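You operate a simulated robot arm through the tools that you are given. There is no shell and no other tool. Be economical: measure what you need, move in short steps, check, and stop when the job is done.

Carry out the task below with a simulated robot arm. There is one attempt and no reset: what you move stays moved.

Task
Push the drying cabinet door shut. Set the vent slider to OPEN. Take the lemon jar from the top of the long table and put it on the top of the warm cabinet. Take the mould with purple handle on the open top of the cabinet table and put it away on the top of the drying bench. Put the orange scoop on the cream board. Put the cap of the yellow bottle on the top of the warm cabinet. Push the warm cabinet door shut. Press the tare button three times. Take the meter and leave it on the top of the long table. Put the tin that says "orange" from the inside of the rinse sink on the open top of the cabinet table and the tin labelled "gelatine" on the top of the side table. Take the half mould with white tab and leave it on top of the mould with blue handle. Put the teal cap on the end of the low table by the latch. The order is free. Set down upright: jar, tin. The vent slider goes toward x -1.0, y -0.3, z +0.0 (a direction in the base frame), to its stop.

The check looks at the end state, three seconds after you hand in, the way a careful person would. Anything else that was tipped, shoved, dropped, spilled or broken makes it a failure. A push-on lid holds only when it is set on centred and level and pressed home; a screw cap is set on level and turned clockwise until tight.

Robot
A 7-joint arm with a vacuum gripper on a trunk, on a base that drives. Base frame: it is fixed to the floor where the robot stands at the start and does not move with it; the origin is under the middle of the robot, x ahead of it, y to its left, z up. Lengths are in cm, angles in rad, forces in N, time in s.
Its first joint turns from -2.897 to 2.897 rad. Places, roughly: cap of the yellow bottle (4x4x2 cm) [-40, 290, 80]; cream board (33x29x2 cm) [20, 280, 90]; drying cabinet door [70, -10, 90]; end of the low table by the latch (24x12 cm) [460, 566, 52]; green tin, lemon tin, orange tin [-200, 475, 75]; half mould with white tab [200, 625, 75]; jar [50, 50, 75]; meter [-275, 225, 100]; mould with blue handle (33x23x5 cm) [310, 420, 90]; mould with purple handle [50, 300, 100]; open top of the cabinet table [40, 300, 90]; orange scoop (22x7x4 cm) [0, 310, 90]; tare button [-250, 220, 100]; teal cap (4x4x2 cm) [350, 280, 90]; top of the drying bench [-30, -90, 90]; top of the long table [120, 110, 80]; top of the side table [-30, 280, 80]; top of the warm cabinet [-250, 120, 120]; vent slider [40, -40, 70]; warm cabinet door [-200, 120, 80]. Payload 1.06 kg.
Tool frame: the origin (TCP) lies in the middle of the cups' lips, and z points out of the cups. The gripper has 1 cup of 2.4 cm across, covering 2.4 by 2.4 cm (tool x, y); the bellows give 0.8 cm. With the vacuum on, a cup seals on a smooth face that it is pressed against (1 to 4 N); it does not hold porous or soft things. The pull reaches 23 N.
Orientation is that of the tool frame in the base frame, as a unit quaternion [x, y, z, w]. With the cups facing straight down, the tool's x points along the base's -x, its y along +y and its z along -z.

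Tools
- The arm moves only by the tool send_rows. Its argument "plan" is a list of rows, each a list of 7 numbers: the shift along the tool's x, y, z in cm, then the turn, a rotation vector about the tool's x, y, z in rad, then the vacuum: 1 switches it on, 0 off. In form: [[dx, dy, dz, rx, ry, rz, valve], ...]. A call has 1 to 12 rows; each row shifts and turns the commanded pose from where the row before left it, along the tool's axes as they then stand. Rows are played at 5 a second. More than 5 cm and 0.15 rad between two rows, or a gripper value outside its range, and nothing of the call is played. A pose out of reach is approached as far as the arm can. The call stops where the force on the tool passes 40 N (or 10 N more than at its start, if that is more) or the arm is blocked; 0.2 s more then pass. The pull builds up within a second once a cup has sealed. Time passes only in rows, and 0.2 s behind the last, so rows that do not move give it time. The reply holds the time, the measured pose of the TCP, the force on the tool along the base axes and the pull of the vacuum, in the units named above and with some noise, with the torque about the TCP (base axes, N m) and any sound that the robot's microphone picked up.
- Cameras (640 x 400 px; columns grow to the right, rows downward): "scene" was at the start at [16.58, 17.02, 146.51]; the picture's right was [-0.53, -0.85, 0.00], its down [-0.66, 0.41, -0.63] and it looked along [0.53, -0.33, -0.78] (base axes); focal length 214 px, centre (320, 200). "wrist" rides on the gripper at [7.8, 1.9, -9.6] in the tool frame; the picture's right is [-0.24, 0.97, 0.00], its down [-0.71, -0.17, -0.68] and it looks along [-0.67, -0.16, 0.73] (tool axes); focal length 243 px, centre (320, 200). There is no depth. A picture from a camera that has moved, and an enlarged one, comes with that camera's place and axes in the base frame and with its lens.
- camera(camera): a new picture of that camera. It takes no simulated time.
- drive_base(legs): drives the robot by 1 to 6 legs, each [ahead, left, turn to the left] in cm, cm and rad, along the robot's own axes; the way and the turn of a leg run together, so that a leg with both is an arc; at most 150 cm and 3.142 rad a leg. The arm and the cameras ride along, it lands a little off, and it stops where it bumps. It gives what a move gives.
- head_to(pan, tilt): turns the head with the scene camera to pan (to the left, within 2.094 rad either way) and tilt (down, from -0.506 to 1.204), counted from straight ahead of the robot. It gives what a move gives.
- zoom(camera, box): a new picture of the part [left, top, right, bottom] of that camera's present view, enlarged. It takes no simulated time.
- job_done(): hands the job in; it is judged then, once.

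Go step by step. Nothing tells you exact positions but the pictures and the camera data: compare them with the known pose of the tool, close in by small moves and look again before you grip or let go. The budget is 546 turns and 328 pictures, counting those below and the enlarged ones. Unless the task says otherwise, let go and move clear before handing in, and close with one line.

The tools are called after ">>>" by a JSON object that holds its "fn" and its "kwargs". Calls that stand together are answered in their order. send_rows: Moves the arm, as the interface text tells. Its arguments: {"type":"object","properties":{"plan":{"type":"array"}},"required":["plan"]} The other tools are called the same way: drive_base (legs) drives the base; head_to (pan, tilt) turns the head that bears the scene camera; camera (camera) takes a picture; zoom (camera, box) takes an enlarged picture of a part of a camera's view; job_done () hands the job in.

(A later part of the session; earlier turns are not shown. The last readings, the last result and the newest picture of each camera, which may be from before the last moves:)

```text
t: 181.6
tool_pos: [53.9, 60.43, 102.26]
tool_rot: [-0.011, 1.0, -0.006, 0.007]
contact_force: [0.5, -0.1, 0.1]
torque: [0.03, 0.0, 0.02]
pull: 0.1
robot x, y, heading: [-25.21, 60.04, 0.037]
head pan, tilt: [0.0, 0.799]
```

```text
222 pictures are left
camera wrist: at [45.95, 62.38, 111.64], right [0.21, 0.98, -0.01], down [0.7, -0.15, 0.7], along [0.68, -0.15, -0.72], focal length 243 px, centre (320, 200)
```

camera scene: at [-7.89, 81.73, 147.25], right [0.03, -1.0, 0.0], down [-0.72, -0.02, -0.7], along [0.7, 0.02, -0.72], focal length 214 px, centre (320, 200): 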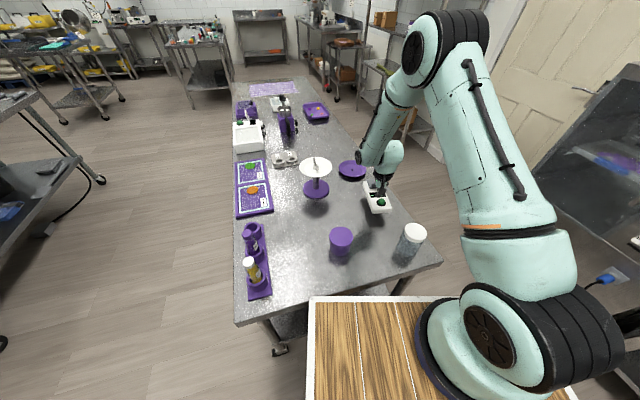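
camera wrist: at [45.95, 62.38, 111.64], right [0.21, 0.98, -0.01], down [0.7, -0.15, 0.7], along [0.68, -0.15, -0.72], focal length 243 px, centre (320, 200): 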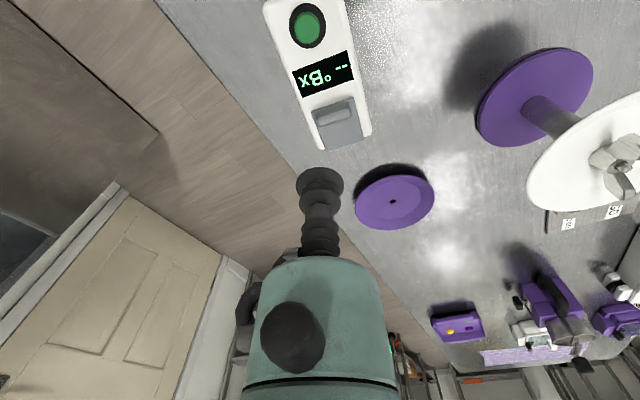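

Meter is down. Next the cabinet table area: I tuck the arm, back off, and drive facing +y toward it.

>>> {"fn": "send_rows", "kwargs": {"plan": [[0, 0, -5, 0, 0, 0, 0], [0, 0, -5, 0, 0, 0, 0], [0, 0, -5, 0, 0, 0, 0], [4, 0, -2, 0, 0, 0, 0], [4, 0, -2, 0, 0, 0, 0], [4, 0, -2, 0, 0, 0, 0], [4, 0, -2, 0, 0, 0, 0], [4, 0, 0, 0, 0, 0, 0]]}}

>>> {"fn": "drive_base", "kwargs": {"legs": [[-35, 0, 0], [0, 0, 1.535], [115, 0, 0]]}}

>>> {"fn": "head_to", "kwargs": {"pan": -0.3, "tilt": 0.5}}

>>> {"fn": "camera", "kwargs": {"camera": "scene"}}

```text
t: 183.4
tool_pos: [33.44, 60.73, 124.9]
tool_rot: [-0.011, 1.0, -0.005, 0.006]
contact_force: [1.2, 0.0, 0.0]
torque: [0.0, 0.04, -0.01]
pull: 0.0
robot x, y, heading: [-25.67, 60.27, 0.033]
head pan, tilt: [0.0, 0.799]
```

```text
t: 194.8
tool_pos: [-66.02, 230.51, 124.94]
tool_rot: [0.718, -0.696, -0.002, -0.009]
contact_force: [0.0, -0.7, -1.0]
torque: [-0.04, -0.01, 0.01]
pull: 0.0
robot x, y, heading: [-64.92, 171.45, 1.61]
head pan, tilt: [0.0, 0.799]
```

```text
t: 195.6
tool_pos: [-65.91, 230.44, 124.84]
tool_rot: [0.718, -0.696, -0.001, -0.008]
contact_force: [0.0, -0.4, -0.6]
torque: [-0.01, 0.0, 0.02]
pull: 0.0
robot x, y, heading: [-64.66, 171.91, 1.612]
head pan, tilt: [-0.3, 0.499]
```

```text
221 pictures are left
camera scene: at [-83.75, 189.65, 149.84], right [0.97, -0.26, 0.0], down [-0.12, -0.46, -0.88], along [0.22, 0.85, -0.48], focal length 214 px, centre (320, 200)
```

scene: 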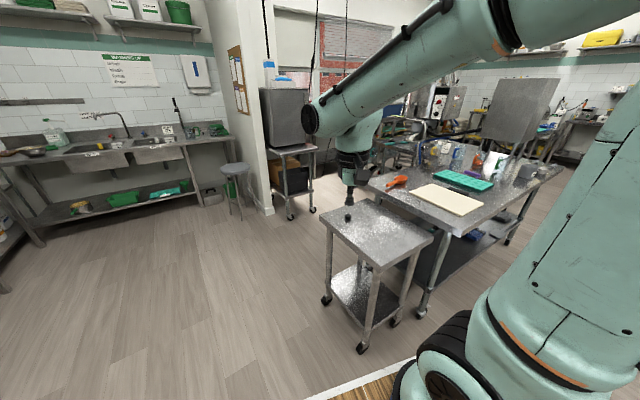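

>>> {"fn": "zoom", "kwargs": {"camera": "scene", "box": [310, 130, 560, 260]}}

>>> {"fn": "camera", "kwargs": {"camera": "wrist"}}

```text
2.56 times, centred on (435, 195) of scene
camera zoom: at [-83.75, 189.65, 149.84], right [0.97, -0.26, 0.0], down [-0.12, -0.46, -0.88], along [0.22, 0.85, -0.48], focal length 549 px, centre (26, 213)
```

zoom: 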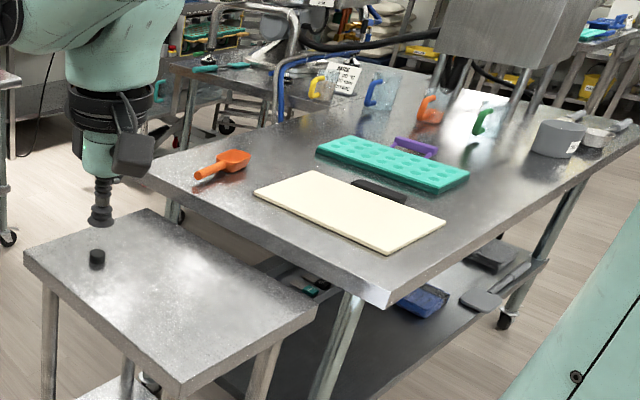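

```text
219 pictures are left
camera wrist: at [-67.55, 222.54, 134.29], right [-0.98, 0.2, -0.01], down [0.14, 0.7, 0.7], along [0.15, 0.68, -0.72], focal length 243 px, centre (320, 200)
```

wrist: 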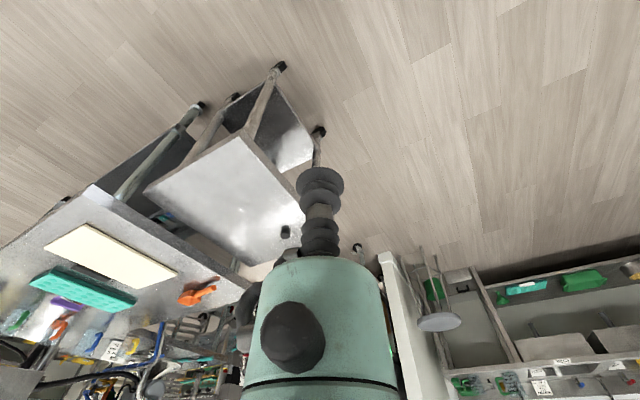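

On the side table is a black cap; the cabinet table has the cream board, orange scoop, and a teal mould with a purple handle. I position the robot in front of the cabinet table.

>>> {"fn": "drive_base", "kwargs": {"legs": [[30, 0, 0], [0, -90, 0], [0, 0, 0.26], [14, 0, 0]]}}

>>> {"fn": "head_to", "kwargs": {"pan": -0.2, "tilt": 0.7}}

>>> {"fn": "camera", "kwargs": {"camera": "scene"}}

>>> {"fn": "camera", "kwargs": {"camera": "wrist"}}

```text
t: 203.8
tool_pos: [3.02, 276.2, 124.88]
tool_rot: [0.803, -0.596, -0.003, -0.009]
contact_force: [1.0, -0.3, 0.0]
torque: [0.0, 0.0, -0.01]
pull: 0.0
robot x, y, heading: [19.38, 219.61, 1.874]
head pan, tilt: [-0.3, 0.499]
```

```text
t: 204.6
tool_pos: [2.96, 276.19, 124.87]
tool_rot: [0.803, -0.596, -0.002, -0.008]
contact_force: [0.0, 0.7, 0.1]
torque: [0.01, -0.04, -0.01]
pull: 0.1
robot x, y, heading: [19.27, 219.67, 1.878]
head pan, tilt: [-0.201, 0.7]
```

```text
218 pictures are left
camera scene: at [-4.45, 231.31, 148.08], right [0.99, 0.1, 0.0], down [0.07, -0.64, -0.77], along [-0.08, 0.76, -0.64], focal length 214 px, centre (320, 200)
```

scene: 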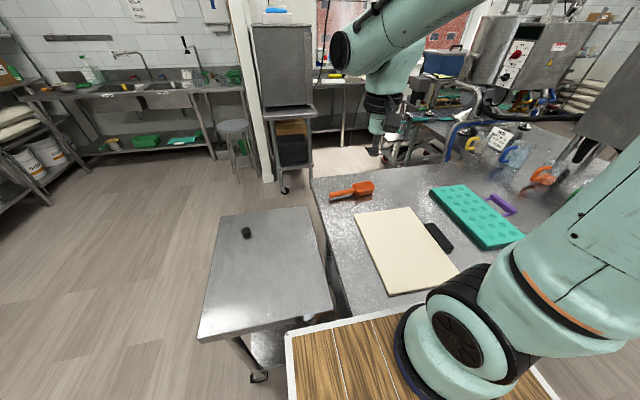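

```text
217 pictures are left
camera wrist: at [3.46, 267.94, 134.29], right [-1.0, -0.06, -0.01], down [-0.05, 0.72, 0.7], along [-0.04, 0.7, -0.72], focal length 243 px, centre (320, 200)
```

wrist: 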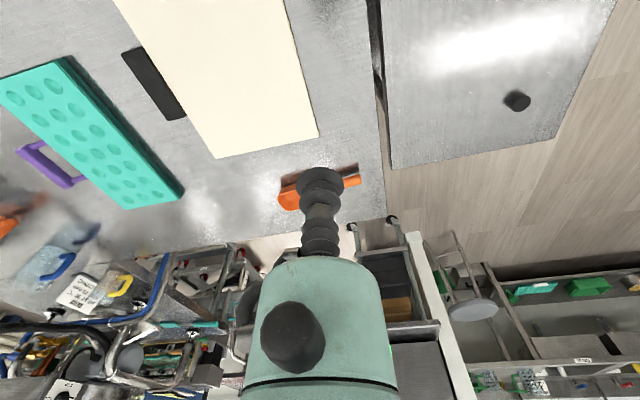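

>>> {"fn": "zoom", "kwargs": {"camera": "wrist", "box": [0, 40, 240, 220]}}

>>> {"fn": "zoom", "kwargs": {"camera": "scene", "box": [310, 160, 540, 300]}}

```text
2.22 times, centred on (120, 130) of wrist
camera zoom: at [3.46, 267.94, 134.29], right [-1.0, -0.06, -0.01], down [-0.05, 0.72, 0.7], along [-0.04, 0.7, -0.72], focal length 539 px, centre (764, 356)
```

zoom: 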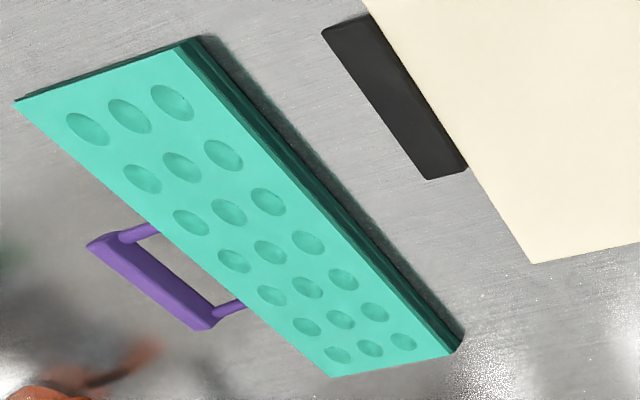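

```text
2.78 times, centred on (425, 230) of scene
camera zoom: at [-4.45, 231.31, 148.08], right [0.99, 0.1, 0.0], down [0.07, -0.64, -0.77], along [-0.08, 0.76, -0.64], focal length 597 px, centre (28, 116)
```

zoom: 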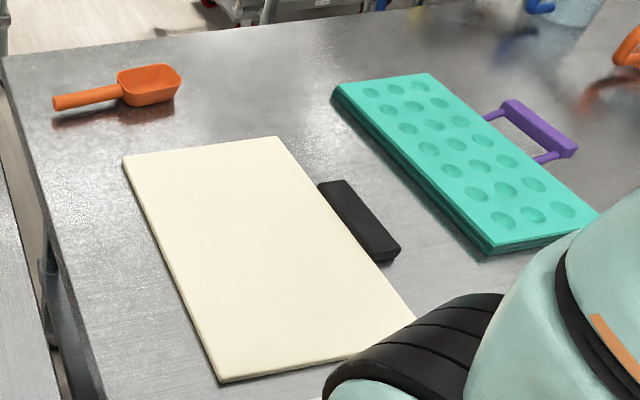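

The mould has cavities with flat spots between them; the scoop has a box-like bowl. I look at the scoop closer with the wrist camera.

>>> {"fn": "send_rows", "kwargs": {"plan": [[-4.2, -1, 1, 0, 0, 0, 0], [-4.2, -1, 2, 0, 0, 0, 0], [-4.2, -1, 2, 0, 0, 0, 0], [-2, -1, 3, 0, 0, 0, 0], [0, 0, 2, 0, 0, 0, 0]]}}

>>> {"fn": "camera", "kwargs": {"camera": "wrist"}}

```text
t: 205.8
tool_pos: [2.68, 291.62, 115.06]
tool_rot: [0.804, -0.595, -0.002, -0.008]
contact_force: [0.1, 0.1, 0.3]
torque: [-0.01, 0.0, 0.0]
pull: 0.0
robot x, y, heading: [19.43, 219.57, 1.874]
head pan, tilt: [-0.201, 0.7]
```

```text
214 pictures are left
camera wrist: at [3.21, 283.46, 124.44], right [-1.0, -0.06, -0.01], down [-0.05, 0.72, 0.7], along [-0.04, 0.7, -0.72], focal length 243 px, centre (320, 200)
```

wrist: 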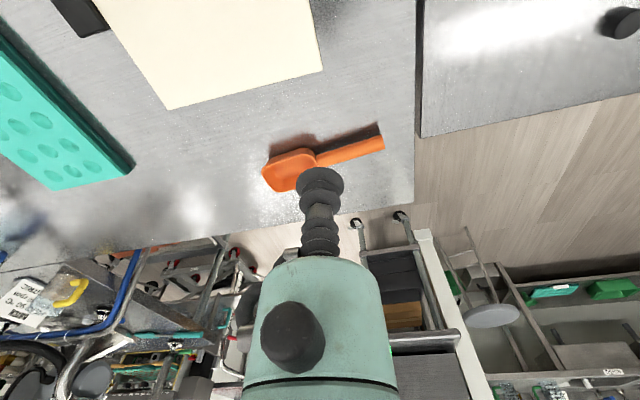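

>>> {"fn": "zoom", "kwargs": {"camera": "wrist", "box": [240, 110, 400, 210]}}

```text
4.00 times, centred on (320, 160) of wrist
camera zoom: at [3.21, 283.46, 124.44], right [-1.0, -0.06, -0.01], down [-0.05, 0.72, 0.7], along [-0.04, 0.7, -0.72], focal length 970 px, centre (320, 360)
```

zoom: 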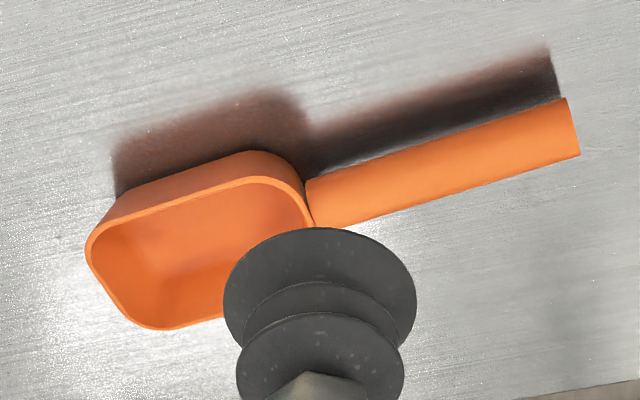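

The bowl's inner floor is the only flat place to grip. I go above it and look again.

>>> {"fn": "send_rows", "kwargs": {"plan": [[-4, -2.7, 1, 0, 0, 0, 0], [-4, -2.7, 1, 0, 0, 0, 0], [-4, -2.7, 1, 0, 0, 0, 0], [0, 0, 3, 0, 0, 0, 0]]}}

>>> {"fn": "camera", "kwargs": {"camera": "wrist"}}

>>> {"fn": "zoom", "kwargs": {"camera": "wrist", "box": [240, 30, 400, 130]}}

```text
t: 206.8
tool_pos: [6.97, 305.48, 109.57]
tool_rot: [0.803, -0.596, -0.003, -0.01]
contact_force: [0.7, -0.9, 0.7]
torque: [0.06, 0.01, -0.04]
pull: 0.0
robot x, y, heading: [19.2, 219.48, 1.878]
head pan, tilt: [-0.201, 0.7]
```

```text
212 pictures are left
camera wrist: at [7.49, 297.2, 118.96], right [-1.0, -0.06, -0.01], down [-0.05, 0.72, 0.7], along [-0.04, 0.7, -0.72], focal length 243 px, centre (320, 200)
```

wrist: 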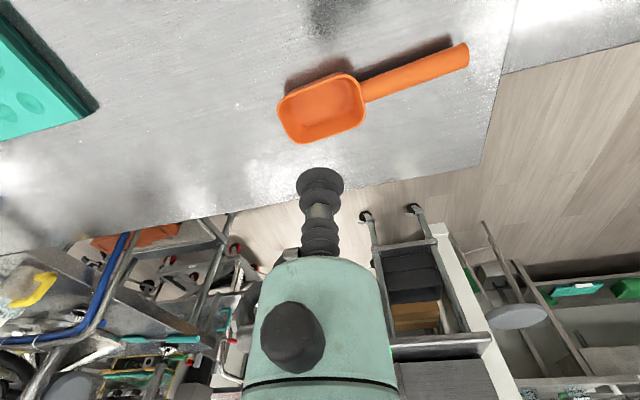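

```text
4.00 times, centred on (320, 80) of wrist
camera zoom: at [7.49, 297.2, 118.96], right [-1.0, -0.06, -0.01], down [-0.05, 0.72, 0.7], along [-0.04, 0.7, -0.72], focal length 970 px, centre (320, 680)
```

zoom: 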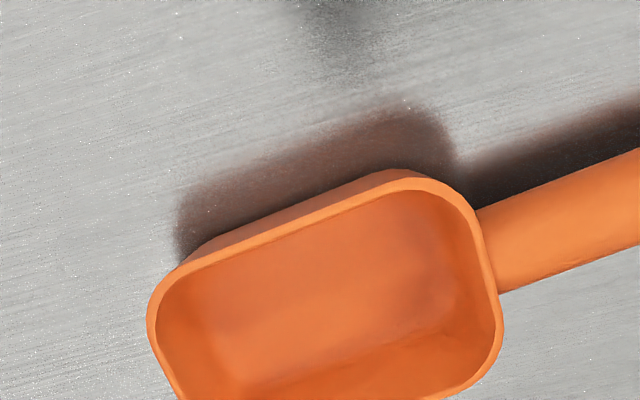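

Bowl center at (6.8,308.9), rim z≈92. I align and descend to just above it.

>>> {"fn": "send_rows", "kwargs": {"plan": [[-3.3, -0.8, 2, 0, 0, 0, 0], [0, 0, 4, 0, 0, 0, 0], [0, 0, 4, 0, 0, 0, 0], [0, 0, 4, 0, 0, 0, 0]]}}

>>> {"fn": "camera", "kwargs": {"camera": "wrist"}}

>>> {"fn": "camera", "kwargs": {"camera": "scene"}}

```text
t: 207.8
tool_pos: [6.91, 308.62, 95.53]
tool_rot: [0.804, -0.595, -0.003, -0.008]
contact_force: [0.3, 0.4, 0.8]
torque: [0.01, 0.02, 0.0]
pull: 0.0
robot x, y, heading: [19.08, 219.69, 1.876]
head pan, tilt: [-0.201, 0.7]
```

```text
210 pictures are left
camera wrist: at [7.37, 300.58, 104.83], right [-1.0, -0.06, -0.01], down [-0.05, 0.72, 0.7], along [-0.03, 0.7, -0.72], focal length 243 px, centre (320, 200)
```

wrist: 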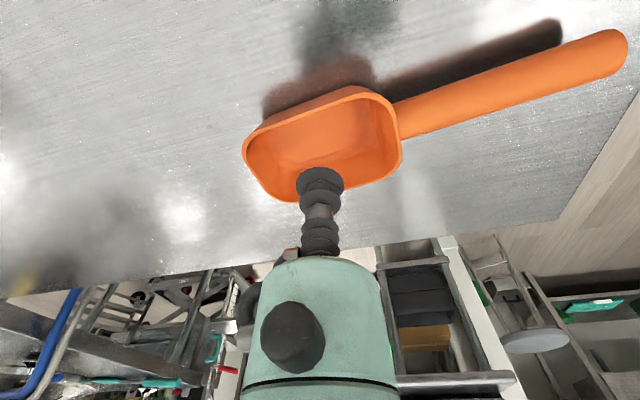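

```text
209 pictures are left
camera scene: at [-4.44, 231.27, 148.08], right [0.99, 0.1, 0.0], down [0.07, -0.64, -0.77], along [-0.08, 0.76, -0.64], focal length 214 px, centre (320, 200)
```

scene: 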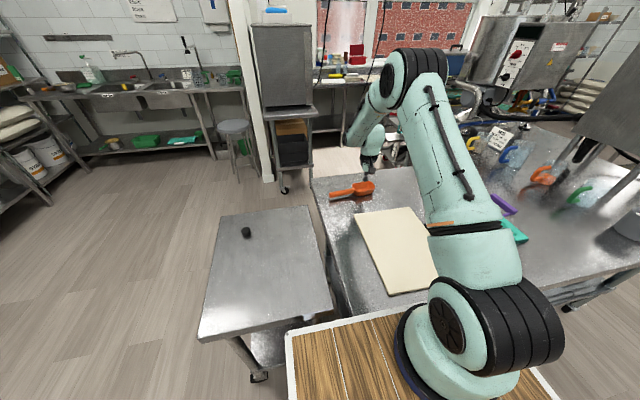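

Aligned. Descend into the bowl with vacuum.

>>> {"fn": "send_rows", "kwargs": {"plan": [[0, 0, 3, 0, 0, 0, 1], [0, 0, 2, 0, 0, 0, 1], [0, 0, 0.6, 0, 0, 0, 1], [0, 0, 0.5, 0, 0, 0, 1], [0, 0, 0.4, 0, 0, 0, 1], [0, 0, 0.4, 0, 0, 0, 1]]}}

```text
t: 209.2
tool_pos: [6.81, 309.02, 88.39]
tool_rot: [0.803, -0.596, -0.003, -0.008]
contact_force: [0.5, -0.6, -0.3]
torque: [-0.02, -0.02, 0.01]
pull: 23.0
robot x, y, heading: [19.06, 219.49, 1.876]
head pan, tilt: [-0.201, 0.7]
```

Sealed. Lift, carry over the board and turn the handle to lie along the board.

>>> {"fn": "send_rows", "kwargs": {"plan": [[0, 0, -0.5, 0, 0, 0, 1], [0, 0, -1.5, 0, 0, 0, 1], [0, 0, -3, 0, 0, 0, 1], [0, 0, -4, 0, 0, 0, 1], [4, -0.47, -1, 0, 0, 0, 1], [4, -0.47, 0, 0, 0, 0, 1], [4, -0.47, 0, 0, 0, 0, 1], [4, -0.47, 0, 0, 0, 0, 1], [4, -0.47, 0, 0, 0, 0, 1], [3.8, -0.47, 0, 0, 0, 0, 1]]}}

>>> {"fn": "send_rows", "kwargs": {"plan": [[0, 0, 0, 0, 0, -0.135, 1], [0, 0, 0, 0, 0, -0.135, 1], [0, 0, 0, 0, 0, -0.135, 1], [0, 0, 0, 0, 0, -0.135, 1], [0, 0, 0, 0, 0, -0.135, 1], [0, 0, 0, 0, 0, -0.135, 1], [0, 0, 0, 0, 0, -0.135, 1], [0, 0, 0, 0, 0, -0.135, 1], [0, 0, 0, 0, 0, -0.135, 1]]}}

>>> {"fn": "camera", "kwargs": {"camera": "wrist"}}

>>> {"fn": "camera", "kwargs": {"camera": "scene"}}

```text
t: 211.4
tool_pos: [16.34, 287.01, 98.33]
tool_rot: [0.803, -0.596, -0.003, -0.008]
contact_force: [-0.7, -0.1, -1.1]
torque: [-0.02, -0.03, -0.01]
pull: 22.1
robot x, y, heading: [19.19, 219.69, 1.877]
head pan, tilt: [-0.201, 0.7]
```

```text
t: 213.4
tool_pos: [16.38, 286.98, 98.21]
tool_rot: [1.0, -0.03, 0.003, -0.007]
contact_force: [0.9, 0.0, -1.2]
torque: [0.01, -0.03, 0.01]
pull: 23.3
robot x, y, heading: [19.19, 219.44, 1.869]
head pan, tilt: [-0.201, 0.7]
```

```text
208 pictures are left
camera wrist: at [24.11, 284.5, 107.75], right [-0.29, -0.96, -0.02], down [-0.7, 0.2, 0.68], along [-0.65, 0.21, -0.73], focal length 243 px, centre (320, 200)
```

wrist: 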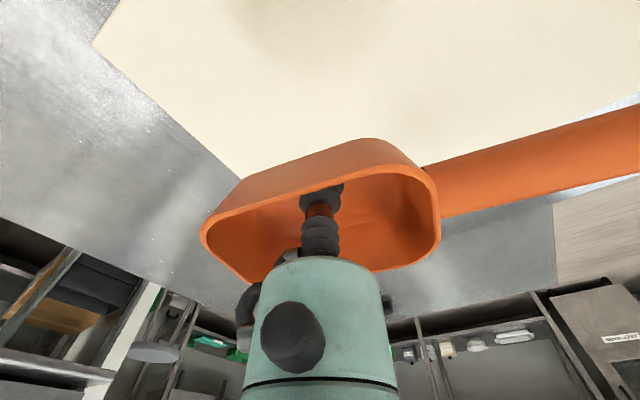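

```text
207 pictures are left
camera scene: at [-4.46, 231.31, 148.08], right [0.99, 0.1, 0.0], down [0.07, -0.64, -0.76], along [-0.08, 0.76, -0.64], focal length 214 px, centre (320, 200)
```

scene: 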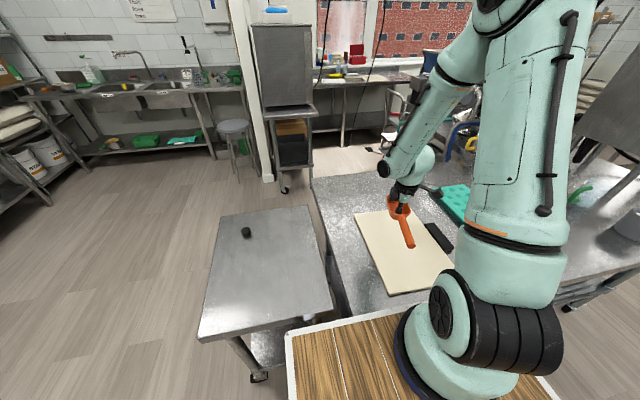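

Over the board, aligned. Lower gently.

>>> {"fn": "send_rows", "kwargs": {"plan": [[0, 0, 3, 0, 0, 0, 1], [0, 0, 2.5, 0, 0, 0, 1], [0, 0, 0.8, 0, 0, 0, 1], [0, 0, 0.5, 0, 0, 0, 1], [0, 0, 0.5, 0, 0, 0, 1], [0, 0, 0, 0, 0, 0, 1]]}}

```text
t: 214.8
tool_pos: [16.41, 287.02, 90.88]
tool_rot: [0.999, -0.031, 0.004, -0.008]
contact_force: [-0.2, -0.6, -0.7]
torque: [0.05, 0.0, 0.03]
pull: 22.4
robot x, y, heading: [19.25, 219.55, 1.876]
head pan, tilt: [-0.201, 0.7]
```

>>> {"fn": "send_rows", "kwargs": {"plan": [[0, 0, 0.4, 0, 0, 0, 1], [0, 0, 0.4, 0, 0, 0, 1], [0, 0, 0, 0, 0, 0, 1]]}}

```text
t: 215.6
tool_pos: [16.4, 287.05, 90.02]
tool_rot: [0.999, -0.031, 0.003, -0.009]
contact_force: [0.4, 0.7, -0.7]
torque: [-0.01, 0.03, 0.01]
pull: 23.0
robot x, y, heading: [19.14, 219.29, 1.873]
head pan, tilt: [-0.201, 0.7]
```

>>> {"fn": "send_rows", "kwargs": {"plan": [[0, 0, 0.3, 0, 0, 0, 1], [0, 0, 0.3, 0, 0, 0, 1], [0, 0, 0, 0, 0, 0, 1]]}}

>>> {"fn": "camera", "kwargs": {"camera": "wrist"}}

```text
t: 216.4
tool_pos: [16.52, 287.12, 89.58]
tool_rot: [0.999, -0.03, 0.002, -0.009]
contact_force: [0.5, -2.0, 8.1]
torque: [-0.08, 0.06, -0.01]
pull: 22.6
robot x, y, heading: [19.3, 219.65, 1.872]
head pan, tilt: [-0.201, 0.7]
```

```text
206 pictures are left
camera wrist: at [24.18, 284.61, 99.09], right [-0.29, -0.96, -0.02], down [-0.7, 0.2, 0.68], along [-0.65, 0.21, -0.73], focal length 243 px, centre (320, 200)
```

wrist: 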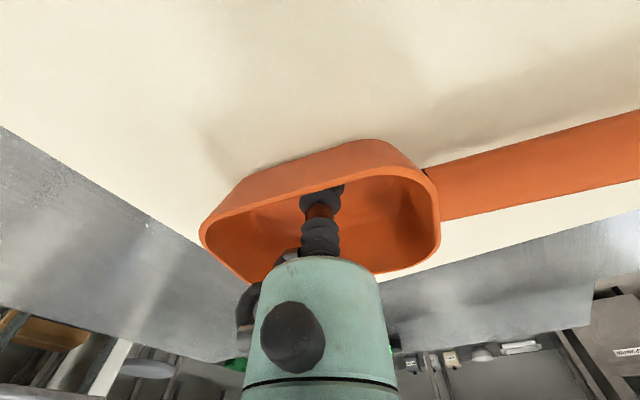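

Resting on the board. Release.

>>> {"fn": "send_rows", "kwargs": {"plan": [[0, 0, -0.3, 0, 0, 0, 0], [0, 0, 0, 0, 0, 0, 0], [0, 0, 0, 0, 0, 0, 0], [0, 0, 0, 0, 0, 0, 0], [0, 0, 0, 0, 0, 0, 0], [0, 0, -1, 0, 0, 0, 0], [0, 0, -3, 0, 0, 0, 0], [0, 0, -4, 0, 0, 0, 0], [0, 0, -4, 0, 0, 0, 0], [0, 0, -4, 0, 0, 0, 0], [0, 0, -4, 0, 0, 0, 0], [0, 0, -4, 0, 0, 0, 0]]}}

>>> {"fn": "send_rows", "kwargs": {"plan": [[0, 0, 0, 0, 0, 0.14, 0], [0, 0, 0, 0, 0, 0.14, 0], [0, 0, 0, 0, 0, 0.14, 0], [0, 0, 0, 0, 0, 0.14, 0], [0, 0, 0, 0, 0, 0.14, 0], [0, 0, 0, 0, 0, 0.14, 0], [0, 0, 0, 0, 0, 0.14, 0], [0, 0, 0, 0, 0, 0.14, 0], [0, 0, 0, 0, 0, 0.1, 0]]}}

>>> {"fn": "camera", "kwargs": {"camera": "wrist"}}

>>> {"fn": "camera", "kwargs": {"camera": "scene"}}

```text
t: 219.0
tool_pos: [16.35, 286.69, 113.85]
tool_rot: [0.999, -0.031, 0.002, -0.008]
contact_force: [0.3, 0.1, 0.3]
torque: [-0.04, -0.01, 0.0]
pull: 0.2
robot x, y, heading: [19.15, 219.34, 1.875]
head pan, tilt: [-0.201, 0.7]
```

```text
t: 221.0
tool_pos: [16.36, 286.53, 113.91]
tool_rot: [0.801, -0.598, -0.002, -0.008]
contact_force: [0.2, -0.9, 0.0]
torque: [0.0, -0.01, 0.03]
pull: 0.0
robot x, y, heading: [19.54, 219.52, 1.872]
head pan, tilt: [-0.201, 0.7]
```

```text
205 pictures are left
camera wrist: at [16.7, 278.52, 123.24], right [-1.0, -0.05, -0.01], down [-0.04, 0.72, 0.7], along [-0.03, 0.7, -0.72], focal length 243 px, centre (320, 200)
```

wrist: 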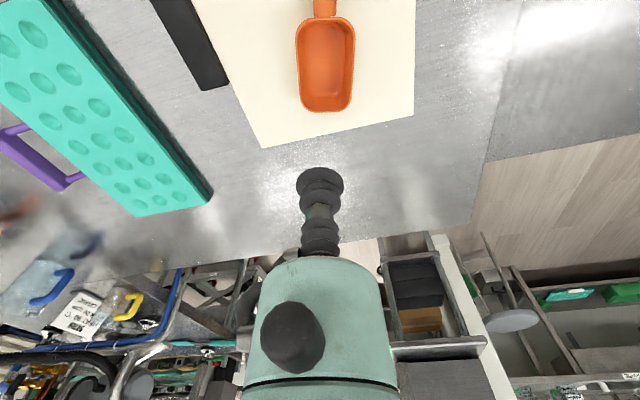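

```text
204 pictures are left
camera scene: at [-4.45, 231.31, 148.08], right [0.99, 0.1, 0.0], down [0.07, -0.64, -0.76], along [-0.08, 0.76, -0.64], focal length 214 px, centre (320, 200)
```

scene: 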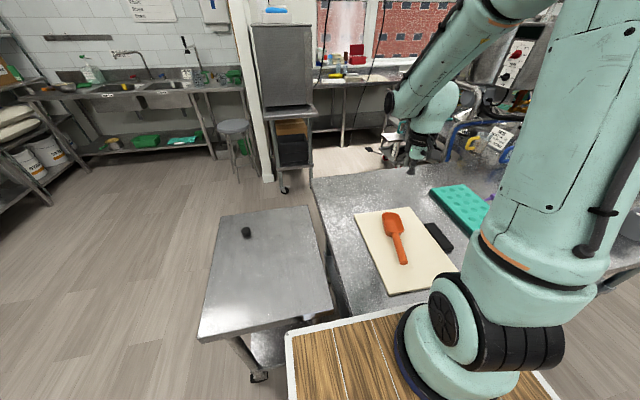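

Scoop is on the board. Next the mould: shift base right 30 cm and look at it from above.

>>> {"fn": "drive_base", "kwargs": {"legs": [[0, -30, 0]]}}

>>> {"fn": "camera", "kwargs": {"camera": "wrist"}}

```text
t: 223.0
tool_pos: [43.63, 295.66, 113.75]
tool_rot: [0.805, -0.593, -0.003, -0.008]
contact_force: [0.7, -0.4, 0.3]
torque: [-0.01, 0.01, -0.01]
pull: 0.1
robot x, y, heading: [47.32, 228.5, 1.886]
head pan, tilt: [-0.201, 0.7]
```

```text
203 pictures are left
camera wrist: at [44.16, 287.47, 123.23], right [-1.0, -0.06, -0.01], down [-0.05, 0.72, 0.7], along [-0.04, 0.7, -0.72], focal length 243 px, centre (320, 200)
```

wrist: 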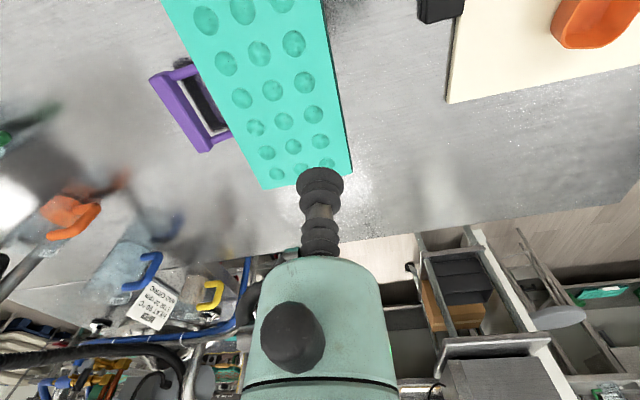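

I pull back to see the whole mould.

>>> {"fn": "send_rows", "kwargs": {"plan": [[4.5, 0, 0, 0, 0, 0, 0], [4.5, 0, 0, 0, 0, 0, 0], [4.5, 0, 0, 0, 0, 0, 0]]}}

>>> {"fn": "camera", "kwargs": {"camera": "wrist"}}

>>> {"fn": "zoom", "kwargs": {"camera": "wrist", "box": [120, 0, 380, 170]}}

```text
t: 223.8
tool_pos: [47.36, 282.85, 113.53]
tool_rot: [0.805, -0.594, -0.003, -0.009]
contact_force: [0.4, 0.4, -0.3]
torque: [-0.01, -0.02, 0.0]
pull: 0.1
robot x, y, heading: [46.97, 228.62, 1.894]
head pan, tilt: [-0.201, 0.7]
```

```text
202 pictures are left
camera wrist: at [47.99, 274.57, 122.96], right [-1.0, -0.06, -0.01], down [-0.05, 0.72, 0.7], along [-0.04, 0.7, -0.72], focal length 243 px, centre (320, 200)
```

wrist: 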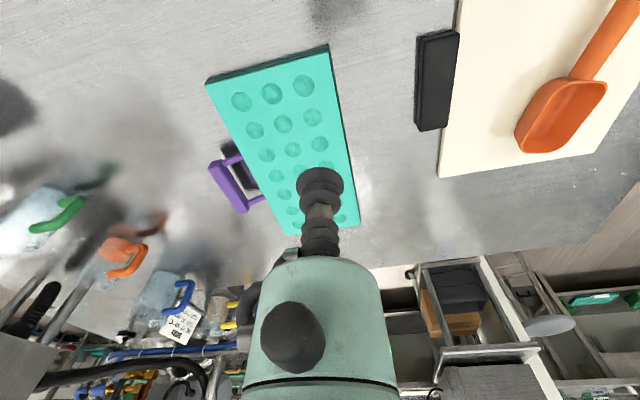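

```text
2.35 times, centred on (250, 85) of wrist
camera zoom: at [47.99, 274.57, 122.96], right [-1.0, -0.06, -0.01], down [-0.05, 0.72, 0.7], along [-0.04, 0.7, -0.72], focal length 571 px, centre (485, 471)
```

zoom: 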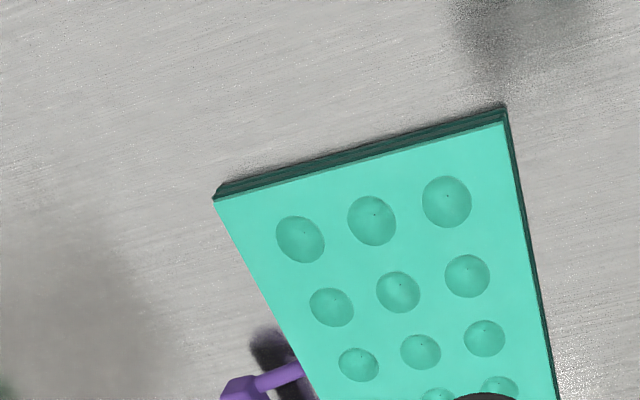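

Mould center ≈ (49.7,297.8), pitch 4 cm, cavities 2.45 cm wide. I aim for the flat between four cavities at (52.3,296.5).

>>> {"fn": "send_rows", "kwargs": {"plan": [[-3.87, -2.9, 0, 0, 0, 0, 0], [-3.87, -2.9, 0, 0, 0, 0, 0], [-3.86, -2.9, 0, 0, 0, 0, 0], [0, 0, 4, 0, 0, 0, 0], [0, 0, 4, 0, 0, 0, 0], [0, 0, 4, 0, 0, 0, 0]]}}

>>> {"fn": "camera", "kwargs": {"camera": "wrist"}}

>>> {"fn": "zoom", "kwargs": {"camera": "wrist", "box": [220, 60, 420, 220]}}

```text
t: 225.2
tool_pos: [52.83, 296.56, 101.83]
tool_rot: [0.805, -0.593, -0.002, -0.008]
contact_force: [-0.4, 0.0, -0.7]
torque: [0.02, -0.02, -0.03]
pull: 0.0
robot x, y, heading: [47.16, 228.58, 1.881]
head pan, tilt: [-0.201, 0.7]
```

```text
200 pictures are left
camera wrist: at [53.27, 288.42, 111.28], right [-1.0, -0.06, -0.01], down [-0.05, 0.72, 0.7], along [-0.04, 0.7, -0.72], focal length 243 px, centre (320, 200)
```

wrist: 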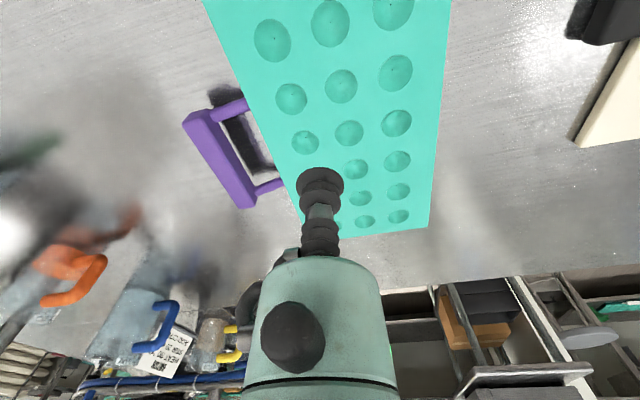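

```text
2.50 times, centred on (320, 140) of wrist
camera zoom: at [53.27, 288.42, 111.28], right [-1.0, -0.06, -0.01], down [-0.05, 0.72, 0.7], along [-0.04, 0.7, -0.72], focal length 606 px, centre (320, 350)
```

zoom: 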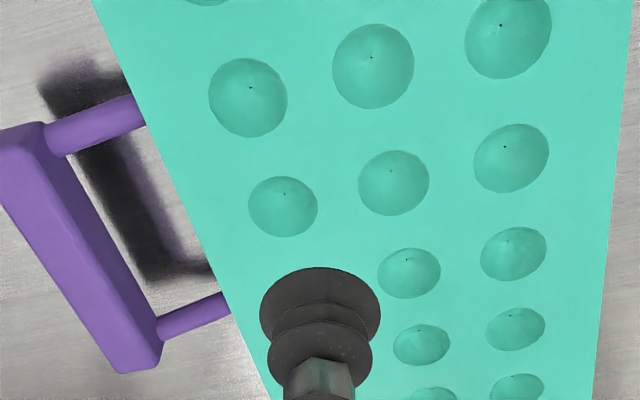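

The mould's top is at z≈91.5, so the target flat is at (52.7,297.6). I adjust and descend with vacuum.

>>> {"fn": "send_rows", "kwargs": {"plan": [[-1.05, -0.2, 2, 0, 0, 0, 0], [0, 0, 3, 0, 0, 0, 0]]}}

>>> {"fn": "zoom", "kwargs": {"camera": "wrist", "box": [220, 60, 420, 220]}}

```text
t: 225.8
tool_pos: [52.57, 297.63, 96.85]
tool_rot: [0.805, -0.593, -0.003, -0.008]
contact_force: [-0.3, 0.3, 0.7]
torque: [0.04, 0.0, -0.03]
pull: 0.0
robot x, y, heading: [47.27, 228.44, 1.889]
head pan, tilt: [-0.201, 0.7]
```

```text
2.50 times, centred on (320, 140) of wrist
camera zoom: at [53.12, 289.6, 106.19], right [-1.0, -0.06, -0.01], down [-0.05, 0.72, 0.7], along [-0.04, 0.7, -0.72], focal length 606 px, centre (320, 350)
```

zoom: 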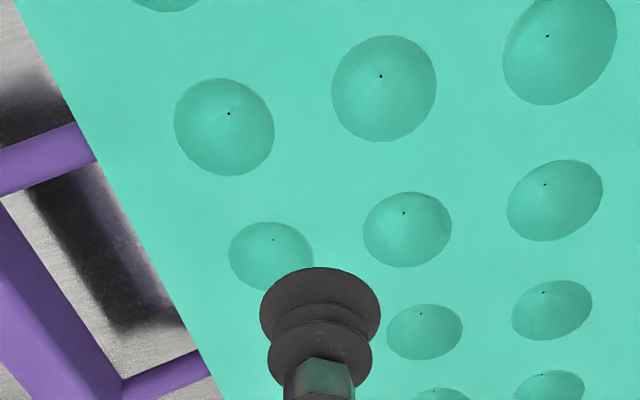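

Landing point is centered between four cavities. Descend.

>>> {"fn": "send_rows", "kwargs": {"plan": [[0, 0.15, 3, 0, 0, 0, 1], [0, 0, 1.6, 0, 0, 0, 1], [0, 0, 0.5, 0, 0, 0, 1], [0, 0, 0.4, 0, 0, 0, 1], [0, 0, 0.3, 0, 0, 0, 1], [0, 0, 0, 0, 0, 0, 1]]}}

```text
t: 227.2
tool_pos: [52.55, 297.75, 91.08]
tool_rot: [0.804, -0.594, -0.002, -0.008]
contact_force: [-0.8, 0.4, -0.3]
torque: [0.02, -0.02, 0.0]
pull: 0.1
robot x, y, heading: [47.44, 228.54, 1.886]
head pan, tilt: [-0.201, 0.7]
```

>>> {"fn": "send_rows", "kwargs": {"plan": [[0, 0, 0.4, 0, 0, 0, 1], [0, 0, 0.3, 0, 0, 0, 1], [0, 0, 0.3, 0, 0, 0, 1], [0, 0, 0, 0, 0, 0, 1]]}}

```text
t: 228.2
tool_pos: [52.37, 297.75, 90.19]
tool_rot: [0.805, -0.593, -0.003, -0.008]
contact_force: [2.2, -2.3, 8.3]
torque: [-0.1, 0.08, 0.03]
pull: 22.8
robot x, y, heading: [47.17, 228.17, 1.888]
head pan, tilt: [-0.201, 0.7]
```

Sealed. Lift and check.

>>> {"fn": "send_rows", "kwargs": {"plan": [[0, 0, -0.5, 0, 0, 0, 1], [0, 0, -0.5, 0, 0, 0, 1], [0, 0, -0.5, 0, 0, 0, 1], [0, 0, -1, 0, 0, 0, 1], [0, 0, -2, 0, 0, 0, 1], [0, 0, -3, 0, 0, 0, 1], [0, 0, 0, 0, 0, 0, 1]]}}

>>> {"fn": "camera", "kwargs": {"camera": "wrist"}}

>>> {"fn": "camera", "kwargs": {"camera": "scene"}}

```text
t: 229.8
tool_pos: [52.39, 297.63, 97.63]
tool_rot: [0.805, -0.593, -0.003, -0.008]
contact_force: [0.3, 0.1, -3.7]
torque: [-0.07, -0.04, -0.01]
pull: 22.4
robot x, y, heading: [47.29, 228.47, 1.89]
head pan, tilt: [-0.201, 0.7]
```

```text
197 pictures are left
camera wrist: at [52.94, 289.44, 107.01], right [-1.0, -0.06, -0.01], down [-0.05, 0.72, 0.7], along [-0.04, 0.7, -0.72], focal length 243 px, centre (320, 200)
```

wrist: 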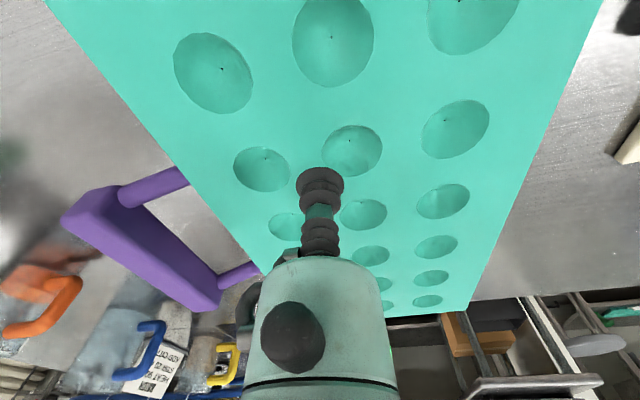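

```text
196 pictures are left
camera scene: at [23.5, 240.05, 148.08], right [0.99, 0.11, 0.0], down [0.07, -0.64, -0.76], along [-0.09, 0.76, -0.64], focal length 214 px, centre (320, 200)
```

scene: 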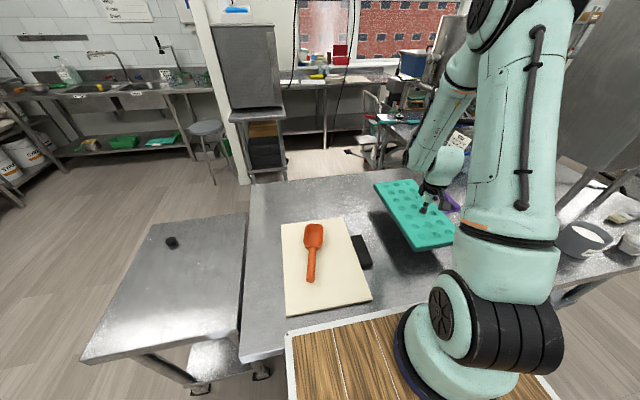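

Mould is held. I raise it and drive around to the drying bench, facing it.

>>> {"fn": "send_rows", "kwargs": {"plan": [[0, 0, -4, 0, 0, 0, 1], [0, 0, -4, 0, 0, 0, 1], [0, 0, -4, 0, 0, 0, 1], [0, 0, -4, 0, 0, 0, 1], [0, 0, -4, 0, 0, 0, 1], [0, 0, -4, 0, 0, 0, 1], [0, 0, 0, 0, 0, 0, 1]]}}

>>> {"fn": "drive_base", "kwargs": {"legs": [[-25, 0, 0], [0, 0, 1.867], [82, 0, 0], [82, 0, 0], [0, 0, 1.25], [70, 15, 0]]}}

>>> {"fn": "head_to", "kwargs": {"pan": 0.0, "tilt": 0.7}}

>>> {"fn": "camera", "kwargs": {"camera": "scene"}}

>>> {"fn": "camera", "kwargs": {"camera": "wrist"}}

```text
t: 231.4
tool_pos: [52.13, 297.38, 121.54]
tool_rot: [0.805, -0.593, -0.003, -0.009]
contact_force: [-0.4, -0.2, -3.3]
torque: [-0.04, -0.1, 0.03]
pull: 23.1
robot x, y, heading: [47.34, 228.28, 1.892]
head pan, tilt: [-0.201, 0.7]
```

```text
t: 252.3
tool_pos: [-44.1, -20.77, 121.67]
tool_rot: [0.588, 0.809, -0.009, 0.002]
contact_force: [-0.6, 0.4, -2.7]
torque: [0.11, 0.06, 0.0]
pull: 22.8
robot x, y, heading: [-40.03, 47.81, -1.245]
head pan, tilt: [-0.201, 0.7]
```

```text
t: 253.0
tool_pos: [-44.16, -20.74, 121.52]
tool_rot: [0.589, 0.808, -0.008, 0.003]
contact_force: [1.0, 0.7, -3.4]
torque: [0.08, 0.1, 0.02]
pull: 22.9
robot x, y, heading: [-40.29, 47.91, -1.243]
head pan, tilt: [0.0, 0.7]
```

```text
195 pictures are left
camera scene: at [-14.16, 37.26, 148.08], right [-0.95, -0.32, 0.0], down [-0.21, 0.61, -0.76], along [0.24, -0.72, -0.64], focal length 214 px, centre (320, 200)
```

scene: 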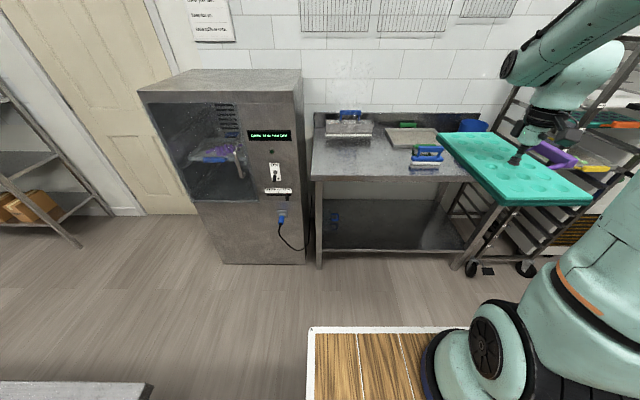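

```text
194 pictures are left
camera wrist: at [-44.61, -12.53, 130.99], right [1.0, 0.07, -0.01], down [0.06, -0.72, 0.7], along [0.05, -0.69, -0.72], focal length 243 px, centre (320, 200)
```

wrist: 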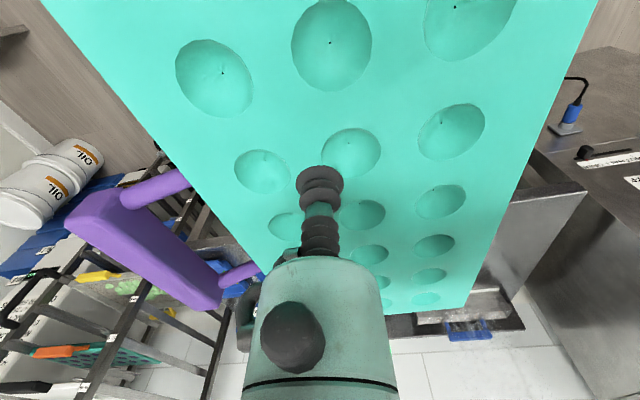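

The bench's left-front area is free. I drive forward 52 and left 30 so the mould comes over it.

>>> {"fn": "drive_base", "kwargs": {"legs": [[0, 30, 0], [50, 0, 0]]}}

>>> {"fn": "camera", "kwargs": {"camera": "scene"}}

>>> {"fn": "camera", "kwargs": {"camera": "wrist"}}

```text
t: 257.6
tool_pos: [0.79, -59.51, 121.59]
tool_rot: [0.588, 0.809, -0.008, 0.002]
contact_force: [0.5, 0.6, -3.3]
torque: [0.06, 0.06, 0.02]
pull: 23.4
robot x, y, heading: [4.81, 9.35, -1.239]
head pan, tilt: [0.0, 0.7]
```

```text
193 pictures are left
camera scene: at [30.67, -1.37, 148.08], right [-0.95, -0.32, 0.0], down [-0.21, 0.61, -0.76], along [0.25, -0.72, -0.64], focal length 214 px, centre (320, 200)
```

scene: 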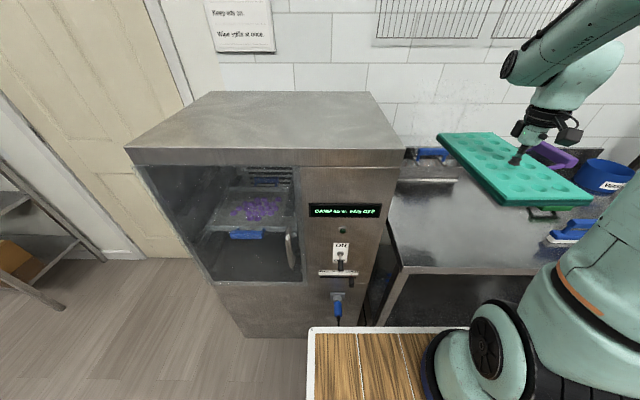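

```text
192 pictures are left
camera wrist: at [0.39, -51.27, 130.99], right [1.0, 0.08, -0.01], down [0.06, -0.72, 0.7], along [0.05, -0.69, -0.72], focal length 243 px, centre (320, 200)
```

wrist: 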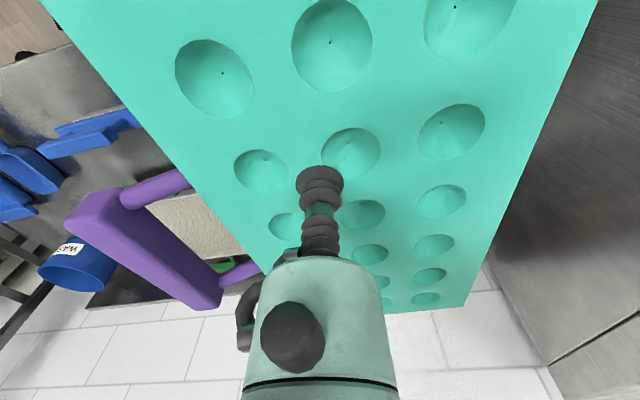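

Extend 9.6 cm and lower partway.

>>> {"fn": "send_rows", "kwargs": {"plan": [[-4.8, -0.13, 0, 0, 0, 0, 1], [-4.8, -0.13, 0, 0, 0, 0, 1], [0, 0, 4, 0, 0, 0, 1], [0, 0, 4, 0, 0, 0, 1], [0, 0, 4, 0, 0, 0, 1], [0, 0, 4, 0, 0, 0, 1], [0, 0, 4, 0, 0, 0, 1], [0, 0, 2, 0, 0, 0, 1]]}}

>>> {"fn": "camera", "kwargs": {"camera": "scene"}}

>>> {"fn": "camera", "kwargs": {"camera": "wrist"}}

```text
t: 259.4
tool_pos: [3.59, -69.06, 99.6]
tool_rot: [0.588, 0.809, -0.008, 0.003]
contact_force: [0.0, 0.2, -2.9]
torque: [0.09, 0.05, -0.04]
pull: 22.5
robot x, y, heading: [4.77, 9.23, -1.24]
head pan, tilt: [0.0, 0.7]
```

```text
191 pictures are left
camera scene: at [30.67, -1.35, 148.08], right [-0.95, -0.32, 0.0], down [-0.21, 0.61, -0.76], along [0.25, -0.72, -0.64], focal length 214 px, centre (320, 200)
```

scene: 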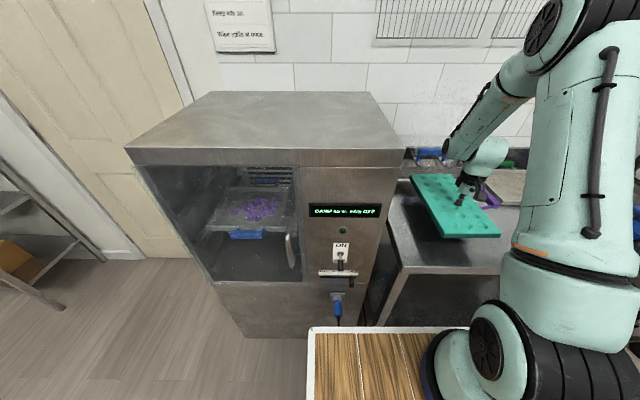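

```text
190 pictures are left
camera wrist: at [3.17, -60.9, 109.14], right [1.0, 0.08, -0.01], down [0.06, -0.71, 0.7], along [0.05, -0.7, -0.72], focal length 243 px, centre (320, 200)
```

wrist: 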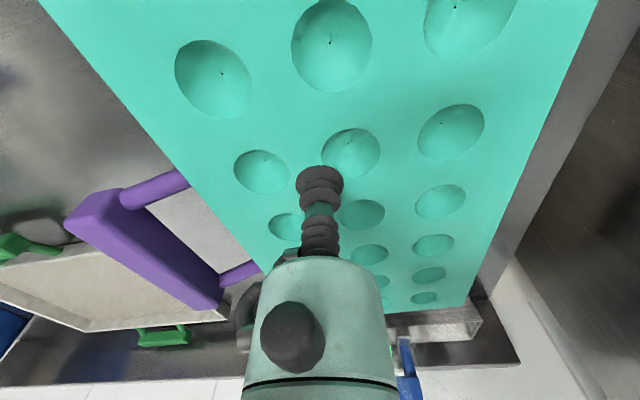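

>>> {"fn": "zoom", "kwargs": {"camera": "wrist", "box": [0, 150, 320, 400]}}

>>> {"fn": "zoom", "kwargs": {"camera": "scene", "box": [380, 130, 560, 290]}}

```text
1.60 times, centred on (160, 275) of wrist
camera zoom: at [3.17, -60.9, 109.14], right [1.0, 0.08, -0.01], down [0.06, -0.71, 0.7], along [0.05, -0.7, -0.72], focal length 388 px, centre (576, 80)
```

zoom: 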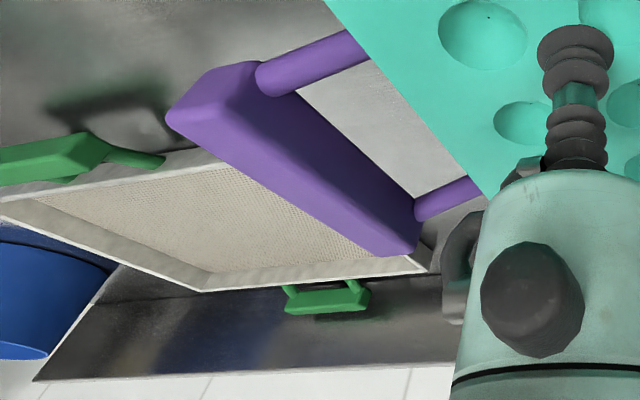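

```text
2.50 times, centred on (470, 210) of scene
camera zoom: at [30.67, -1.35, 148.08], right [-0.95, -0.32, 0.0], down [-0.21, 0.61, -0.76], along [0.25, -0.72, -0.64], focal length 536 px, centre (-55, 175)
```

zoom: 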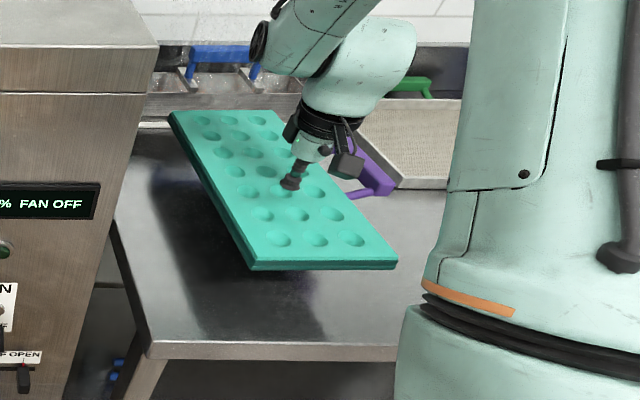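

The mould's handle clears the perforated tray by several cm; I shift 2 cm left and nearer for margin, then lower.

>>> {"fn": "send_rows", "kwargs": {"plan": [[2, 2, 0, 0, 0, 0, 1], [0, 0, 3, 0, 0, 0, 1], [0, 0, 2, 0, 0, 0, 1], [0, 0, 1, 0, 0, 0, 1], [0, 0, 0.7, 0, 0, 0, 1], [0, 0, 0.5, 0, 0, 0, 1], [0, 0, 0.5, 0, 0, 0, 1]]}}

```text
t: 261.0
tool_pos: [4.83, -66.71, 92.13]
tool_rot: [0.588, 0.809, -0.009, 0.003]
contact_force: [-1.3, -0.4, 13.5]
torque: [-0.04, -0.16, -0.03]
pull: 22.8
robot x, y, heading: [4.83, 9.56, -1.247]
head pan, tilt: [0.0, 0.7]
```

Contact. I look before release.

>>> {"fn": "zoom", "kwargs": {"camera": "scene", "box": [380, 130, 560, 290]}}

>>> {"fn": "send_rows", "kwargs": {"plan": [[0, 0, -0.3, 0, 0, 0, 0], [0, 0, 0, 0, 0, 0, 0], [0, 0, 0, 0, 0, 0, 0], [0, 0, 0, 0, 0, 0, 0], [0, 0, 0, 0, 0, 0, 0], [0, 0, -1, 0, 0, 0, 0], [0, 0, -3, 0, 0, 0, 0], [0, 0, -5, 0, 0, 0, 0], [0, 0, -5, 0, 0, 0, 0], [0, 0, -5, 0, 0, 0, 0], [0, 0, -5, 0, 0, 0, 0], [0, 0, -5, 0, 0, 0, 0]]}}

>>> {"fn": "camera", "kwargs": {"camera": "wrist"}}

>>> {"fn": "zoom", "kwargs": {"camera": "scene", "box": [380, 130, 560, 290]}}

```text
2.50 times, centred on (470, 210) of scene
camera zoom: at [30.66, -1.3, 148.08], right [-0.95, -0.32, 0.0], down [-0.21, 0.61, -0.77], along [0.25, -0.72, -0.64], focal length 536 px, centre (-55, 175)
```

zoom: 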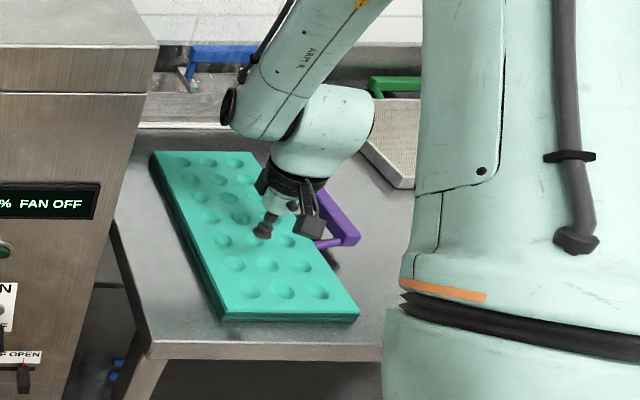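

```text
t: 263.6
tool_pos: [4.75, -66.22, 121.31]
tool_rot: [0.588, 0.809, -0.007, 0.003]
contact_force: [0.2, 0.2, 0.7]
torque: [0.03, -0.02, 0.0]
pull: 0.0
robot x, y, heading: [4.75, 9.52, -1.244]
head pan, tilt: [0.0, 0.7]
```

```text
186 pictures are left
camera wrist: at [4.32, -57.9, 130.65], right [1.0, 0.08, -0.01], down [0.06, -0.72, 0.7], along [0.05, -0.69, -0.72], focal length 243 px, centre (320, 200)
```

wrist: 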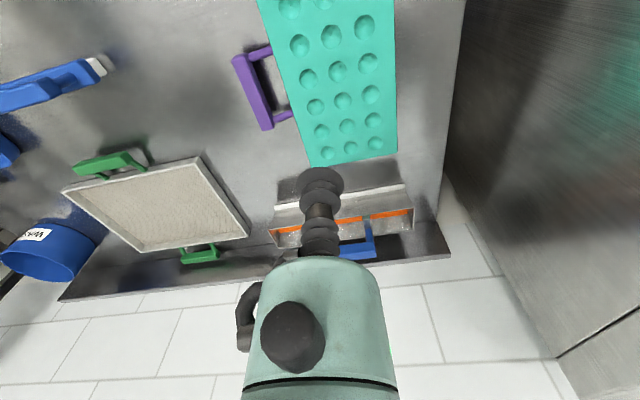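

```text
2.50 times, centred on (470, 210) of scene
camera zoom: at [30.68, -1.41, 148.07], right [-0.95, -0.32, 0.0], down [-0.21, 0.61, -0.76], along [0.25, -0.72, -0.64], focal length 536 px, centre (-55, 175)
```

zoom: 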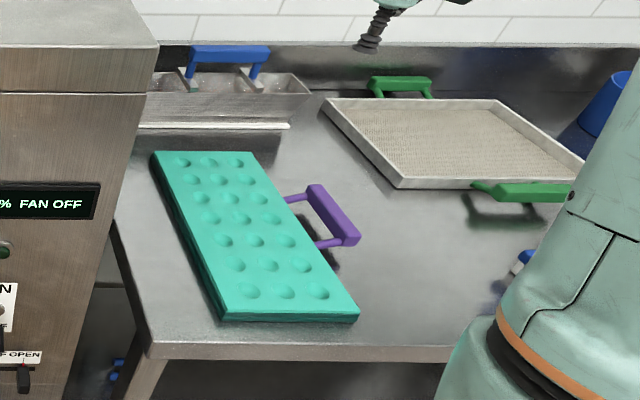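

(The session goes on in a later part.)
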